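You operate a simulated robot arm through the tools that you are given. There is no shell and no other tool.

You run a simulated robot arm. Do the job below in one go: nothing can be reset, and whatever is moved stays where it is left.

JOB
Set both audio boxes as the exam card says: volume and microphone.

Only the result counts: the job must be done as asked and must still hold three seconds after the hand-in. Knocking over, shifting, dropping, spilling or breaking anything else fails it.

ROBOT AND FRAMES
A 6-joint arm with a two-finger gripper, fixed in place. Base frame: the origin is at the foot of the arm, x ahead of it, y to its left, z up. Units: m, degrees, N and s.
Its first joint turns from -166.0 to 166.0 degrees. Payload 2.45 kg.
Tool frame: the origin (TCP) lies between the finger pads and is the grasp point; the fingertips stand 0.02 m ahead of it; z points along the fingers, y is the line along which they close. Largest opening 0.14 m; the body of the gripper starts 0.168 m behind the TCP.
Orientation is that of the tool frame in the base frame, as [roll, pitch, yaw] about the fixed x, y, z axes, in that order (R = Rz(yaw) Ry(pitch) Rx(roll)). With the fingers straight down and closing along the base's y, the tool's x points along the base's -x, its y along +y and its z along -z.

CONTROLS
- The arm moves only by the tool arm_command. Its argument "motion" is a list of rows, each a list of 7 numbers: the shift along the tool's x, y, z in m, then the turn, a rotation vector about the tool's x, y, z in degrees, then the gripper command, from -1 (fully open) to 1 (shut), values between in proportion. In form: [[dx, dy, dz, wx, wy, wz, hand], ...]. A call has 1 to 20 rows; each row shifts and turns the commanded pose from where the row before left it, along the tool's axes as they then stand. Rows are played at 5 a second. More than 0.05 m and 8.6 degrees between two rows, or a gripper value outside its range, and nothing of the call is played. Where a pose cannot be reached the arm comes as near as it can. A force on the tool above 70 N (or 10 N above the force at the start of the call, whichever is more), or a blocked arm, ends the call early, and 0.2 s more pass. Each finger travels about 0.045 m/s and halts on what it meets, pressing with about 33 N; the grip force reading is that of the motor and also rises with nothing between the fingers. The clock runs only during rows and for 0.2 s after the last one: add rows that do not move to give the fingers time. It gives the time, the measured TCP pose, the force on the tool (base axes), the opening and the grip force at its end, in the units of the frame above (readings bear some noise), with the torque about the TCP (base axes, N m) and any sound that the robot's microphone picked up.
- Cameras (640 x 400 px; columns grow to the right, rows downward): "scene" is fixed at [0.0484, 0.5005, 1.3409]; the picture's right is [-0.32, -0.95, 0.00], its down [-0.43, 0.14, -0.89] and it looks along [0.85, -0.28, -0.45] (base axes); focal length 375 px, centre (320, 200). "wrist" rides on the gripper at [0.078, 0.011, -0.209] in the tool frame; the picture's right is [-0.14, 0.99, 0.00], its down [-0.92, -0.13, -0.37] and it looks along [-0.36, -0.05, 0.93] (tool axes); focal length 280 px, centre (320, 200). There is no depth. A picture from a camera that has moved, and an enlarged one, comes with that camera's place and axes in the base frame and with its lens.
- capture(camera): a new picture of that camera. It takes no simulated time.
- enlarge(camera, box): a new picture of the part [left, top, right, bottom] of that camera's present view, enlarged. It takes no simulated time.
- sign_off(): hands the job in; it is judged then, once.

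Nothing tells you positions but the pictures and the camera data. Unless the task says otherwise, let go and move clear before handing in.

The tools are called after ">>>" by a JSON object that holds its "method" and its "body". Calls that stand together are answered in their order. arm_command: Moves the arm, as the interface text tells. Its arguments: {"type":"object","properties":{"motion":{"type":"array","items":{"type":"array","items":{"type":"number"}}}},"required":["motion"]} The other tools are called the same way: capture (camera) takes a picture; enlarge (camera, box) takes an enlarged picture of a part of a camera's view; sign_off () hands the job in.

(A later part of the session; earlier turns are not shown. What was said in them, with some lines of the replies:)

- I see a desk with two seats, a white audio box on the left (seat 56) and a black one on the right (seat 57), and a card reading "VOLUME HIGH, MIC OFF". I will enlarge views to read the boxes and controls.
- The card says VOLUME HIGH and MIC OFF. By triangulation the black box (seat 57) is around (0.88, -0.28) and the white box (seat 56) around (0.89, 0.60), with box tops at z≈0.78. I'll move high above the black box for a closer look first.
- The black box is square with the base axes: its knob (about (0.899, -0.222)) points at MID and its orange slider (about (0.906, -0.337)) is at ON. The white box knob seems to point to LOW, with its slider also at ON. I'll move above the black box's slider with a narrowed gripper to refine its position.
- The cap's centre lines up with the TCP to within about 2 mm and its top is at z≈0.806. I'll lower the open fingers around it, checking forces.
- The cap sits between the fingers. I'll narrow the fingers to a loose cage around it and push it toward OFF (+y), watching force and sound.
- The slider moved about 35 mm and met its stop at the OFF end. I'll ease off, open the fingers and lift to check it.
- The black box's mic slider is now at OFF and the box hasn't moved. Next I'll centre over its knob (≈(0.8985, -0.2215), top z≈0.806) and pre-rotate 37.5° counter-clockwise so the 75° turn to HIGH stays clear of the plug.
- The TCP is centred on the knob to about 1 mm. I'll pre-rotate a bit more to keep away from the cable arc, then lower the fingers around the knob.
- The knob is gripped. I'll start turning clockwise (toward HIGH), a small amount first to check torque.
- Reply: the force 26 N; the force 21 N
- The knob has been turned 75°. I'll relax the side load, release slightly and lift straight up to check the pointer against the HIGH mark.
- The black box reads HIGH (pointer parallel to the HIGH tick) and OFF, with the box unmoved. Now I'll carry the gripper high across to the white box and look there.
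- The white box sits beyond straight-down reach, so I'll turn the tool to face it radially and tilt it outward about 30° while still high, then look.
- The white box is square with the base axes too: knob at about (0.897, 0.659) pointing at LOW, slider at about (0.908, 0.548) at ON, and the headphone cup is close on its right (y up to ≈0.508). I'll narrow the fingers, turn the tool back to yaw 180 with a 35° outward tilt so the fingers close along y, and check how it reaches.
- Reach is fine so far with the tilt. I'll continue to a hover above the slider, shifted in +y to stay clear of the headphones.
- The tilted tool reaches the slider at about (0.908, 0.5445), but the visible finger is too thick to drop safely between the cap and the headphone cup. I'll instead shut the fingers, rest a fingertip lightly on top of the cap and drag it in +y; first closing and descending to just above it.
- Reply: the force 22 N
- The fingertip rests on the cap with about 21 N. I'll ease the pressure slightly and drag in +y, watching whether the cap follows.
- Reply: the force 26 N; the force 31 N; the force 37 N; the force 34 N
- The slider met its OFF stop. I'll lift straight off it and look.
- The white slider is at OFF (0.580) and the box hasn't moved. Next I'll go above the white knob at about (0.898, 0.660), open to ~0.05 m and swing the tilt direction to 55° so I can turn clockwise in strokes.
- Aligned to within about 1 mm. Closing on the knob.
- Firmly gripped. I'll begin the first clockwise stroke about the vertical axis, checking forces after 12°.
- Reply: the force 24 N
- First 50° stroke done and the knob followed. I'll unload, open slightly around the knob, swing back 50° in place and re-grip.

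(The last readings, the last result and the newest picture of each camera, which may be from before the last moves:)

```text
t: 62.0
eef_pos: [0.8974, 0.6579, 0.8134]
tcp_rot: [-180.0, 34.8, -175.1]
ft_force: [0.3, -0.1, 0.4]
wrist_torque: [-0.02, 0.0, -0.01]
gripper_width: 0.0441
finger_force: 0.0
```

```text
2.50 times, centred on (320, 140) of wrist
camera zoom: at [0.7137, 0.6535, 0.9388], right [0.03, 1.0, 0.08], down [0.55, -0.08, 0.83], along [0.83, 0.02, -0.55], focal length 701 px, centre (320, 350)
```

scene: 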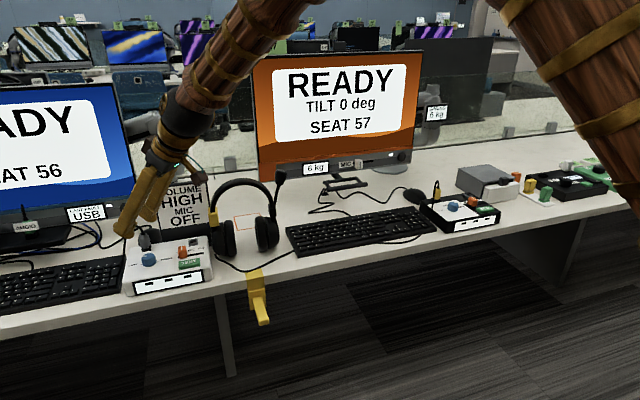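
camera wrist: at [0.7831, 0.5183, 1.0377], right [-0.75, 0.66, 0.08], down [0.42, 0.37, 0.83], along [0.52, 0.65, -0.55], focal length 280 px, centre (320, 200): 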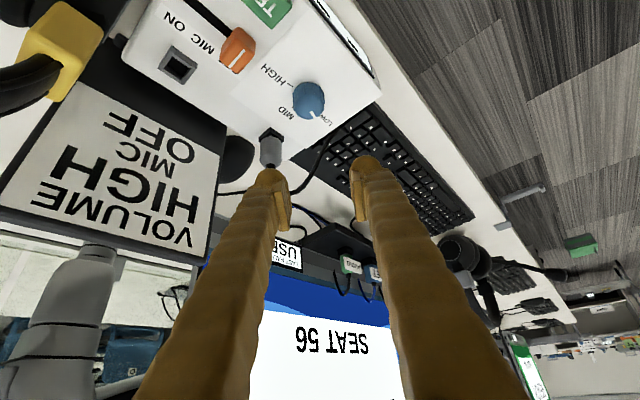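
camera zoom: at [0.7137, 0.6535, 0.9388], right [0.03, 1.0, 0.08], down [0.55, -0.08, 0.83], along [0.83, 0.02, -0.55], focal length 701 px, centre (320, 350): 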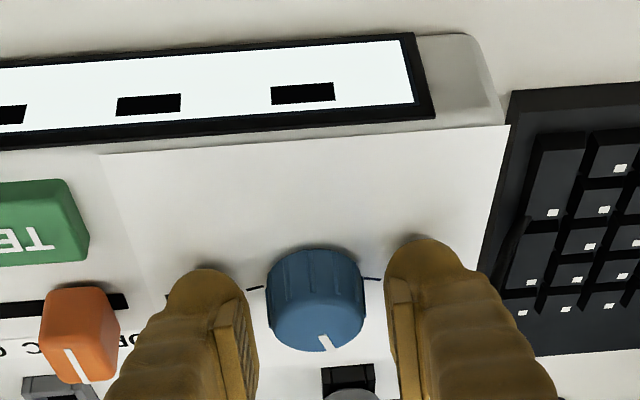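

>>> {"method": "arm_command", "body": {"motion": [[0, 0, 0, -3.57, 0, -5.13, 0.37], [0, 0, 0, -3.57, 0, -5.13, 0.37], [0, 0, 0, -3.57, 0, -5.13, 0.37], [0, 0, 0, -3.57, 0, -5.13, 0.37], [0, 0, 0, -3.57, 0, -5.13, 0.37], [0, 0, 0, -3.57, 0, -5.13, 0.37], [0, 0, 0, -3.57, 0, -5.13, 0.37], [0, 0, 0, -3.57, 0, -5.13, 0.37], [0, 0, 0, 0, 0, 0, 0.37]]}}

>>> {"method": "enlarge", "body": {"camera": "wrist", "box": [230, 60, 410, 220]}}

>>> {"method": "enlarge", "body": {"camera": "scene", "box": [110, 200, 230, 300]}}

```text
t: 64.0
eef_pos: [0.8989, 0.658, 0.8116]
tcp_rot: [180.0, 34.7, -125.1]
ft_force: [-0.5, -0.4, -0.3]
wrist_torque: [0.0, -0.02, -0.03]
gripper_width: 0.044
finger_force: 0.1
```

```text
2.50 times, centred on (320, 140) of wrist
camera zoom: at [0.7837, 0.5148, 0.9381], right [-0.75, 0.66, 0.08], down [0.42, 0.37, 0.83], along [0.52, 0.65, -0.55], focal length 701 px, centre (320, 350)
```

zoom: 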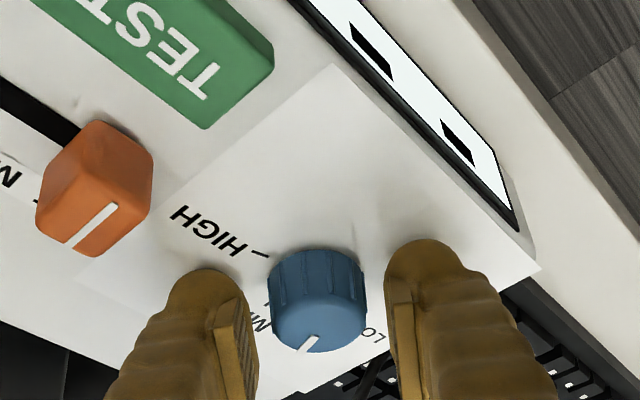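

```text
4.00 times, centred on (170, 250) of scene
camera zoom: at [0.0484, 0.5005, 1.3409], right [-0.32, -0.95, 0.0], down [-0.43, 0.14, -0.89], along [0.85, -0.28, -0.45], focal length 1499 px, centre (920, 0)
```

zoom: 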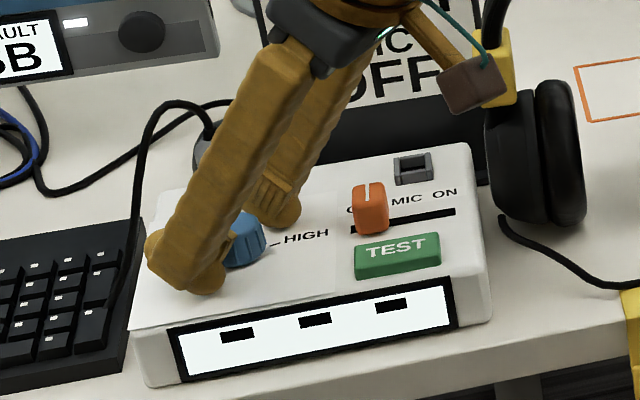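

>>> {"method": "arm_command", "body": {"motion": [[0, 0, 0, 0, 0, 0, 0.5], [0, 0, 0, 0, 0, 0, 0.6], [0, 0, 0, 0, 0, 0, 0.66], [0, 0, 0, 0, 0, 0, 0.66], [0, 0, 0, 0, 0, 0, 0.66]]}}

```text
t: 65.2
eef_pos: [0.8981, 0.6585, 0.8104]
tcp_rot: [-180.0, 34.9, -125.0]
ft_force: [-6.4, 5.5, -0.3]
wrist_torque: [0.07, 0.04, 0.01]
gripper_width: 0.0291
finger_force: 44.7
```

>>> {"method": "arm_command", "body": {"motion": [[0, 0.0004, 0, 3.57, 0, 5.13, 0.66], [0, 0, 0, 3.57, 0, 5.13, 0.66], [0, 0, 0, 0, 0, 0, 0.66]]}}

```text
t: 66.0
eef_pos: [0.8993, 0.6581, 0.8115]
tcp_rot: [179.9, 34.8, -137.6]
ft_force: [-9.8, 3.5, 1.1]
wrist_torque: [0.16, -0.17, -0.04]
gripper_width: 0.029
finger_force: 45.6
```

>>> {"method": "arm_command", "body": {"motion": [[0.0002, 0.0004, -0.0001, 3.57, 0, 5.13, 0.66], [0, 0, 0, 3.57, 0, 5.13, 0.66], [0, 0, 0, 0, 0, 0, 0.66]]}}

```text
t: 66.8
eef_pos: [0.8979, 0.6595, 0.8127]
tcp_rot: [-179.9, 34.8, -150.1]
ft_force: [11.9, -19.7, 7.9]
wrist_torque: [-0.63, -0.09, 0.03]
gripper_width: 0.029
finger_force: 44.6
```

>>> {"method": "arm_command", "body": {"motion": [[0, -0.0008, 0, 0, 0, 0, 0.66], [0, 0, 0, 3.57, 0, 5.13, 0.66], [0, 0, 0, 3.57, 0, 5.13, 0.66], [0, 0, 0, 0, 0, 0, 0.66]]}}

>>> {"method": "enlarge", "body": {"camera": "scene", "box": [110, 200, 230, 300]}}

```text
t: 67.8
eef_pos: [0.8982, 0.6576, 0.812]
tcp_rot: [-180.0, 35.0, -162.6]
ft_force: [20.5, -6.3, 7.2]
wrist_torque: [-0.08, -0.48, 0.0]
gripper_width: 0.0288
finger_force: 45.4
```

```text
4.00 times, centred on (170, 250) of scene
camera zoom: at [0.0484, 0.5005, 1.3409], right [-0.32, -0.95, 0.0], down [-0.43, 0.14, -0.89], along [0.85, -0.28, -0.45], focal length 1499 px, centre (920, 0)
```

zoom: 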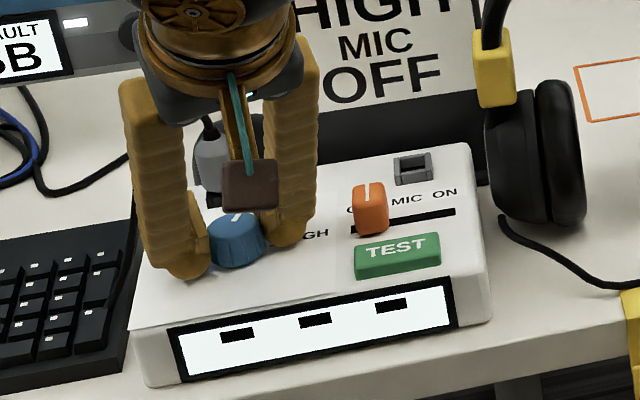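

>>> {"method": "arm_command", "body": {"motion": [[-0.0006, -0.0004, 0.0003, 0, 0, 0, 0.66], [0, 0, 0, 3.57, 0, 5.13, 0.66], [0, 0, 0, 3.57, 0, 5.13, 0.66], [0, 0, 0, 0, 0, 0, 0.66]]}}

>>> {"method": "enlarge", "body": {"camera": "wrist", "box": [230, 60, 410, 220]}}

```text
t: 68.8
eef_pos: [0.8984, 0.6576, 0.8119]
tcp_rot: [180.0, 34.8, -175.1]
ft_force: [-8.7, -10.8, 10.5]
wrist_torque: [-0.2, 0.03, 0.05]
gripper_width: 0.029
finger_force: 45.2
```

```text
2.50 times, centred on (320, 140) of wrist
camera zoom: at [0.7142, 0.6537, 0.939], right [0.03, 1.0, 0.08], down [0.55, -0.08, 0.83], along [0.83, 0.02, -0.55], focal length 701 px, centre (320, 350)
```

zoom: 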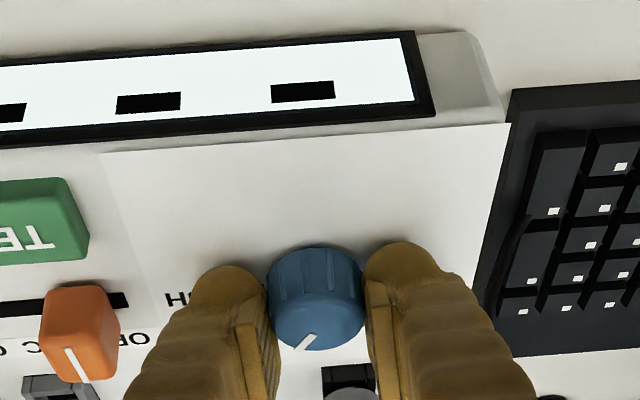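

>>> {"method": "arm_command", "body": {"motion": [[0.0002, -0.0004, -0.0004, 0, 0, 0, 0.6], [0, 0, 0, 0, 0, 0, 0.45], [0, 0, 0, 0, 0, 0, 0.37], [0, 0, 0, 0, 0, 0, 0.37], [0, 0, 0, 0, 0, 0, 0.37]]}}

>>> {"method": "enlarge", "body": {"camera": "wrist", "box": [260, 120, 380, 220]}}

```text
t: 70.0
eef_pos: [0.8985, 0.6573, 0.8134]
tcp_rot: [179.9, 34.7, -175.1]
ft_force: [-0.1, 0.1, -1.1]
wrist_torque: [-0.02, 0.01, 0.03]
gripper_width: 0.0441
finger_force: 0.0
```

```text
4.00 times, centred on (320, 170) of wrist
camera zoom: at [0.7142, 0.6533, 0.9394], right [0.03, 1.0, 0.08], down [0.55, -0.08, 0.83], along [0.83, 0.02, -0.55], focal length 1122 px, centre (320, 320)
```

zoom: 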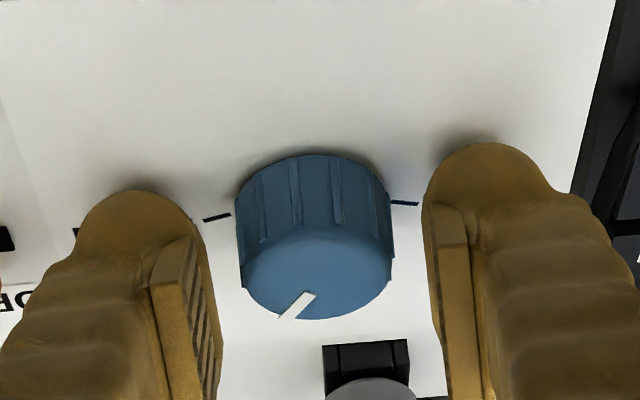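

Pointer is now around 25° past MID. Third stroke: swing back in place and re-grip.

>>> {"method": "arm_command", "body": {"motion": [[0, 0, 0, -3.57, 0, -5.13, 0.37], [0, 0, 0, -3.57, 0, -5.13, 0.37], [0, 0, 0, -3.57, 0, -5.13, 0.37], [0, 0, 0, -3.57, 0, -5.13, 0.37], [0, 0, 0, -3.57, 0, -5.13, 0.37], [0, 0, 0, -3.57, 0, -5.13, 0.37], [0, 0, 0, -3.57, 0, -5.13, 0.37], [0, 0, 0, -3.57, 0, -5.13, 0.37], [0, 0, 0, 0, 0, 0, 0.37]]}}

>>> {"method": "enlarge", "body": {"camera": "wrist", "box": [230, 60, 410, 220]}}

```text
t: 72.0
eef_pos: [0.8984, 0.6587, 0.8135]
tcp_rot: [180.0, 34.8, -125.0]
ft_force: [-0.8, -0.9, 1.0]
wrist_torque: [0.02, 0.02, -0.01]
gripper_width: 0.0443
finger_force: 0.0
```

```text
2.50 times, centred on (320, 140) of wrist
camera zoom: at [0.7836, 0.5146, 0.9393], right [-0.75, 0.66, 0.08], down [0.42, 0.37, 0.83], along [0.52, 0.65, -0.55], focal length 701 px, centre (320, 350)
```

zoom: 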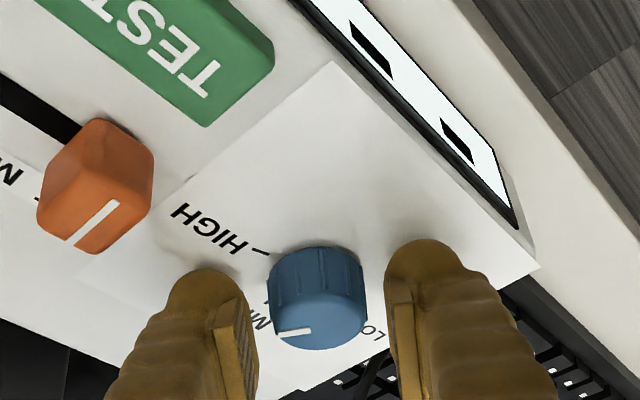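

>>> {"method": "arm_command", "body": {"motion": [[0, 0, 0, 0, 0, 0, 0.5], [0, 0, 0, 0, 0, 0, 0.6], [0, 0, 0, 0, 0, 0, 0.66], [0, 0, 0, 0, 0, 0, 0.66], [0, 0, 0, 0, 0, 0, 0.66]]}}

```text
t: 73.2
eef_pos: [0.8985, 0.6595, 0.8137]
tcp_rot: [-179.9, 34.8, -125.1]
ft_force: [-6.1, 5.3, 0.2]
wrist_torque: [-0.01, 0.1, 0.01]
gripper_width: 0.0294
finger_force: 44.9
```

>>> {"method": "arm_command", "body": {"motion": [[0, 0.0004, 0, 3.57, 0, 5.13, 0.66], [0, 0, 0, 3.57, 0, 5.13, 0.66], [0, 0, 0, 0, 0, 0, 0.66]]}}

```text
t: 74.0
eef_pos: [0.8989, 0.6588, 0.8126]
tcp_rot: [180.0, 34.9, -137.7]
ft_force: [6.0, 21.5, -7.3]
wrist_torque: [0.57, -0.51, -0.03]
gripper_width: 0.0291
finger_force: 45.4
```

>>> {"method": "arm_command", "body": {"motion": [[-0.0005, 0.0004, 0.0004, 0, 0, 0, 0.66], [0, 0, 0, 3.57, 0, 5.13, 0.66], [0, 0, 0, 3.57, 0, 5.13, 0.66], [0, 0, 0, 0, 0, 0, 0.66]]}}

```text
t: 75.0
eef_pos: [0.8989, 0.6575, 0.8126]
tcp_rot: [-180.0, 34.8, -150.0]
ft_force: [-2.4, -4.9, 10.4]
wrist_torque: [-0.39, 0.1, 0.0]
gripper_width: 0.0291
finger_force: 45.2
```

>>> {"method": "arm_command", "body": {"motion": [[-0.0001, -0.0001, -0.0002, 0, 0, 0, 0.66], [0, 0, 0, 3.57, 0, 5.13, 0.66], [0, 0, 0, 3.57, 0, 5.13, 0.66], [0, 0, 0, 0, 0, 0, 0.66]]}}

```text
t: 76.0
eef_pos: [0.8983, 0.6582, 0.8115]
tcp_rot: [180.0, 34.8, -162.6]
ft_force: [-9.0, -4.0, 9.6]
wrist_torque: [-0.09, 0.06, 0.0]
gripper_width: 0.029
finger_force: 45.2
```

>>> {"method": "arm_command", "body": {"motion": [[0.0003, 0, -0.0003, 0, 0, 0, 0.66], [0, 0, 0, 3.57, 0, 5.13, 0.66], [0, 0, 0, 3.57, 0, 5.13, 0.66], [0, 0, 0, 0, 0, 0, 0.66]]}}

>>> {"method": "enlarge", "body": {"camera": "scene", "box": [110, 200, 230, 300]}}

```text
t: 77.0
eef_pos: [0.8995, 0.6581, 0.8125]
tcp_rot: [180.0, 35.0, -175.1]
ft_force: [-3.1, -1.2, 8.4]
wrist_torque: [-0.08, -0.11, 0.46]
gripper_width: 0.0295
finger_force: 45.1
```

```text
4.00 times, centred on (170, 250) of scene
camera zoom: at [0.0484, 0.5005, 1.3409], right [-0.32, -0.95, 0.0], down [-0.43, 0.14, -0.89], along [0.85, -0.28, -0.45], focal length 1499 px, centre (920, 0)
```

zoom: 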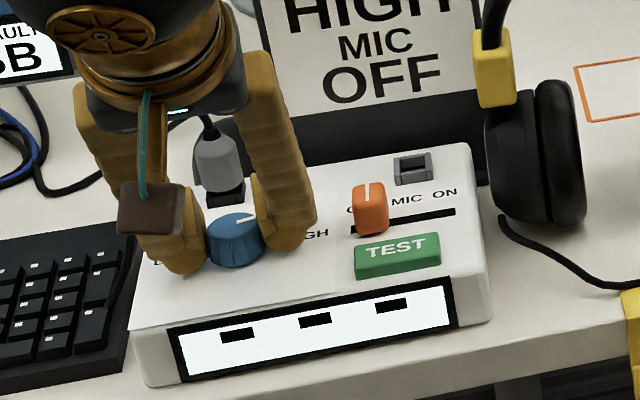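

A torque of 0.46 N·m about the vertical shows the knob has reached its HIGH end stop. I'll release, then lift straight up and check.

>>> {"method": "arm_command", "body": {"motion": [[0, 0, 0, 0, 0, 0, 0.6], [0, 0, 0, 0, 0, 0, 0.45], [0, 0, 0, 0, 0, 0, 0.37], [0, 0, 0, 0, 0, 0, 0.37], [0, 0, 0, 0, 0, 0, 0.37], [-0.0115, 0, -0.0164, 0, 0, 0, 0.37], [-0.0115, 0, -0.0164, 0, 0, 0, 0.37], [-0.0172, 0, -0.0246, 0, 0, 0, 0.37], [-0.0172, 0, -0.0246, 0, 0, 0, 0.37], [0, 0, 0, 0, 0, 0, 0.37]]}}

>>> {"method": "capture", "body": {"camera": "wrist"}}

>>> {"method": "enlarge", "body": {"camera": "wrist", "box": [230, 50, 380, 160]}}

>>> {"method": "enlarge", "body": {"camera": "scene", "box": [110, 200, 230, 300]}}

```text
t: 79.2
eef_pos: [0.8997, 0.6578, 0.9146]
tcp_rot: [-179.9, 34.8, -175.2]
ft_force: [0.3, -0.1, 0.3]
wrist_torque: [0.02, 0.0, -0.03]
gripper_width: 0.0439
finger_force: 0.0
```

```text
taken
camera wrist: at [0.7142, 0.6532, 1.0402], right [0.03, 1.0, 0.08], down [0.55, -0.08, 0.83], along [0.83, 0.02, -0.55], focal length 280 px, centre (320, 200)
```

wrist: 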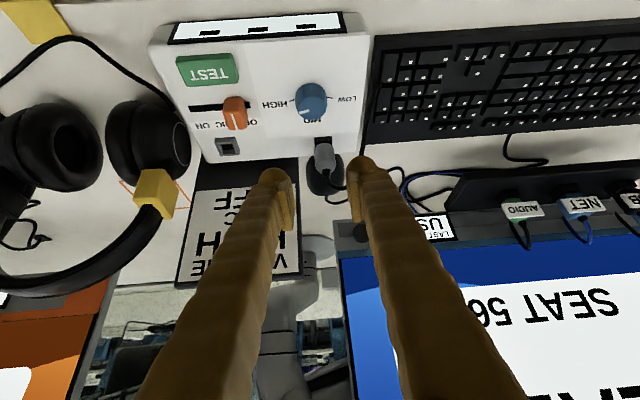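

```text
3.64 times, centred on (305, 105) of wrist
camera zoom: at [0.7142, 0.6532, 1.0402], right [0.03, 1.0, 0.08], down [0.55, -0.08, 0.83], along [0.83, 0.02, -0.55], focal length 1020 px, centre (374, 546)
```

zoom: 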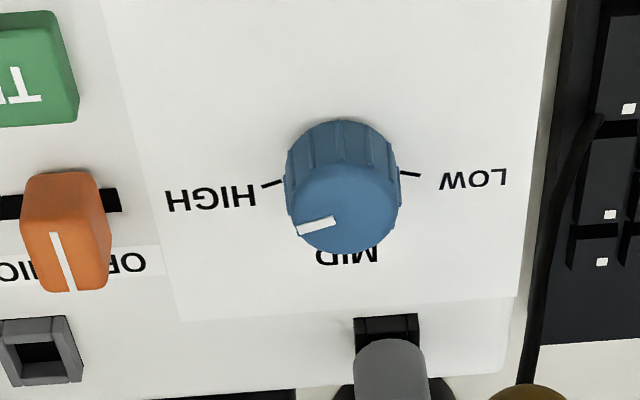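

```text
4.00 times, centred on (170, 250) of scene
camera zoom: at [0.0484, 0.5005, 1.3409], right [-0.32, -0.95, 0.0], down [-0.43, 0.14, -0.89], along [0.85, -0.28, -0.45], focal length 1499 px, centre (920, 0)
```

zoom: 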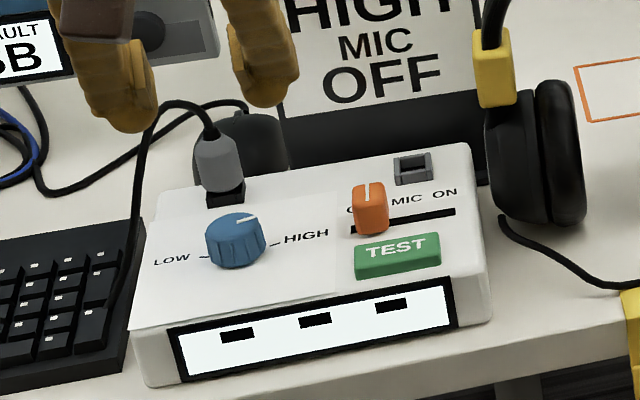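

Both controls on the white box now read HIGH and OFF, and the box is where it was. I'll retreat upward and back, then do a final check of both boxes.

>>> {"method": "arm_command", "body": {"motion": [[0.0033, 0.002, -0.0389, 0, 0, 0, 0.37], [0.0033, 0.002, -0.0389, 0, 0, 0, 0.37], [0.0033, 0.002, -0.0389, 0, 0, 0, 0.37], [0.0033, 0.002, -0.0389, 0, 0, 0, 0.37], [0.0033, 0.002, -0.0389, 0, 0, 0, 0.37], [0, 0, 0, 0, 0, 0, 0.37]]}}

>>> {"method": "capture", "body": {"camera": "scene"}}

>>> {"method": "enlarge", "body": {"camera": "scene", "box": [120, 225, 220, 300]}}

>>> {"method": "enlarge", "body": {"camera": "scene", "box": [410, 175, 510, 240]}}

```text
t: 80.6
eef_pos: [0.7733, 0.6587, 1.0622]
tcp_rot: [-180.0, 34.8, -175.2]
ft_force: [0.7, -0.3, 0.3]
wrist_torque: [0.0, 0.02, 0.03]
gripper_width: 0.0439
finger_force: 0.1
```

```text
taken
```

scene: 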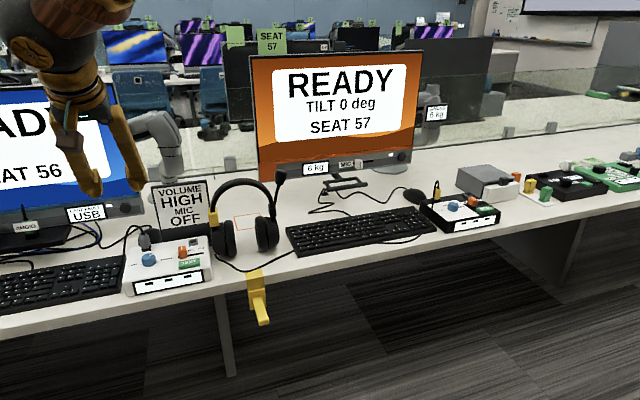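

```text
5.33 times, centred on (170, 262) of scene
camera zoom: at [0.0484, 0.5005, 1.3409], right [-0.32, -0.95, 0.0], down [-0.43, 0.14, -0.89], along [0.85, -0.28, -0.45], focal length 1998 px, centre (1120, -133)
```

zoom: 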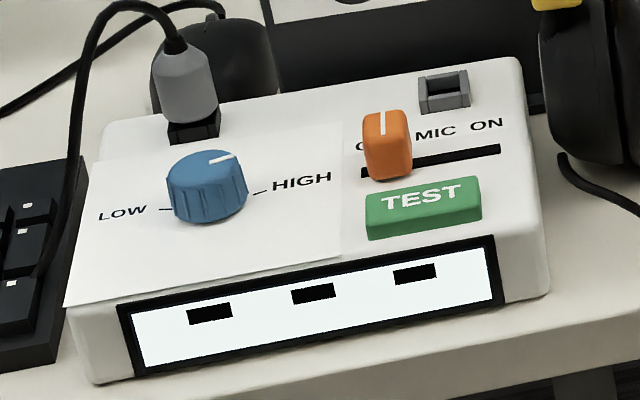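

```text
6.15 times, centred on (460, 208) of scene
camera zoom: at [0.0484, 0.5005, 1.3409], right [-0.32, -0.95, 0.0], down [-0.43, 0.14, -0.89], along [0.85, -0.28, -0.45], focal length 2306 px, centre (-542, 154)
```

zoom: 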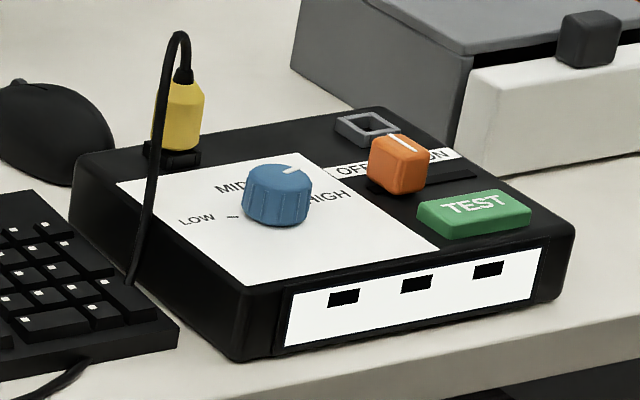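

Both boxes now show the volume knob at HIGH and the mic slider at OFF. Neither box nor anything around them has moved, and the gripper is open and clear, so I'm handing in the job.

>>> {"method": "sign_off", "body": {}}

```text
The job is handed in.
```

Both audio boxes are set as the exam card says, volume HIGH and microphone OFF, and the job is handed in.

- **Black box (seat 57):** I turned the volume knob from MID to HIGH; its pointer is within about 2° of the HIGH mark, judged from the picture. I slid the mic switch from ON to its OFF stop.
- **White box (seat 56):** I turned the volume knob from LOW to HIGH and slid the mic switch from ON to OFF. Both went as far as their end stops.

The last pictures show both boxes, the headphones, the cables and the rest of the desk where they were. I did not press either TEST button. The gripper was open and clear of the desk before hand-in.
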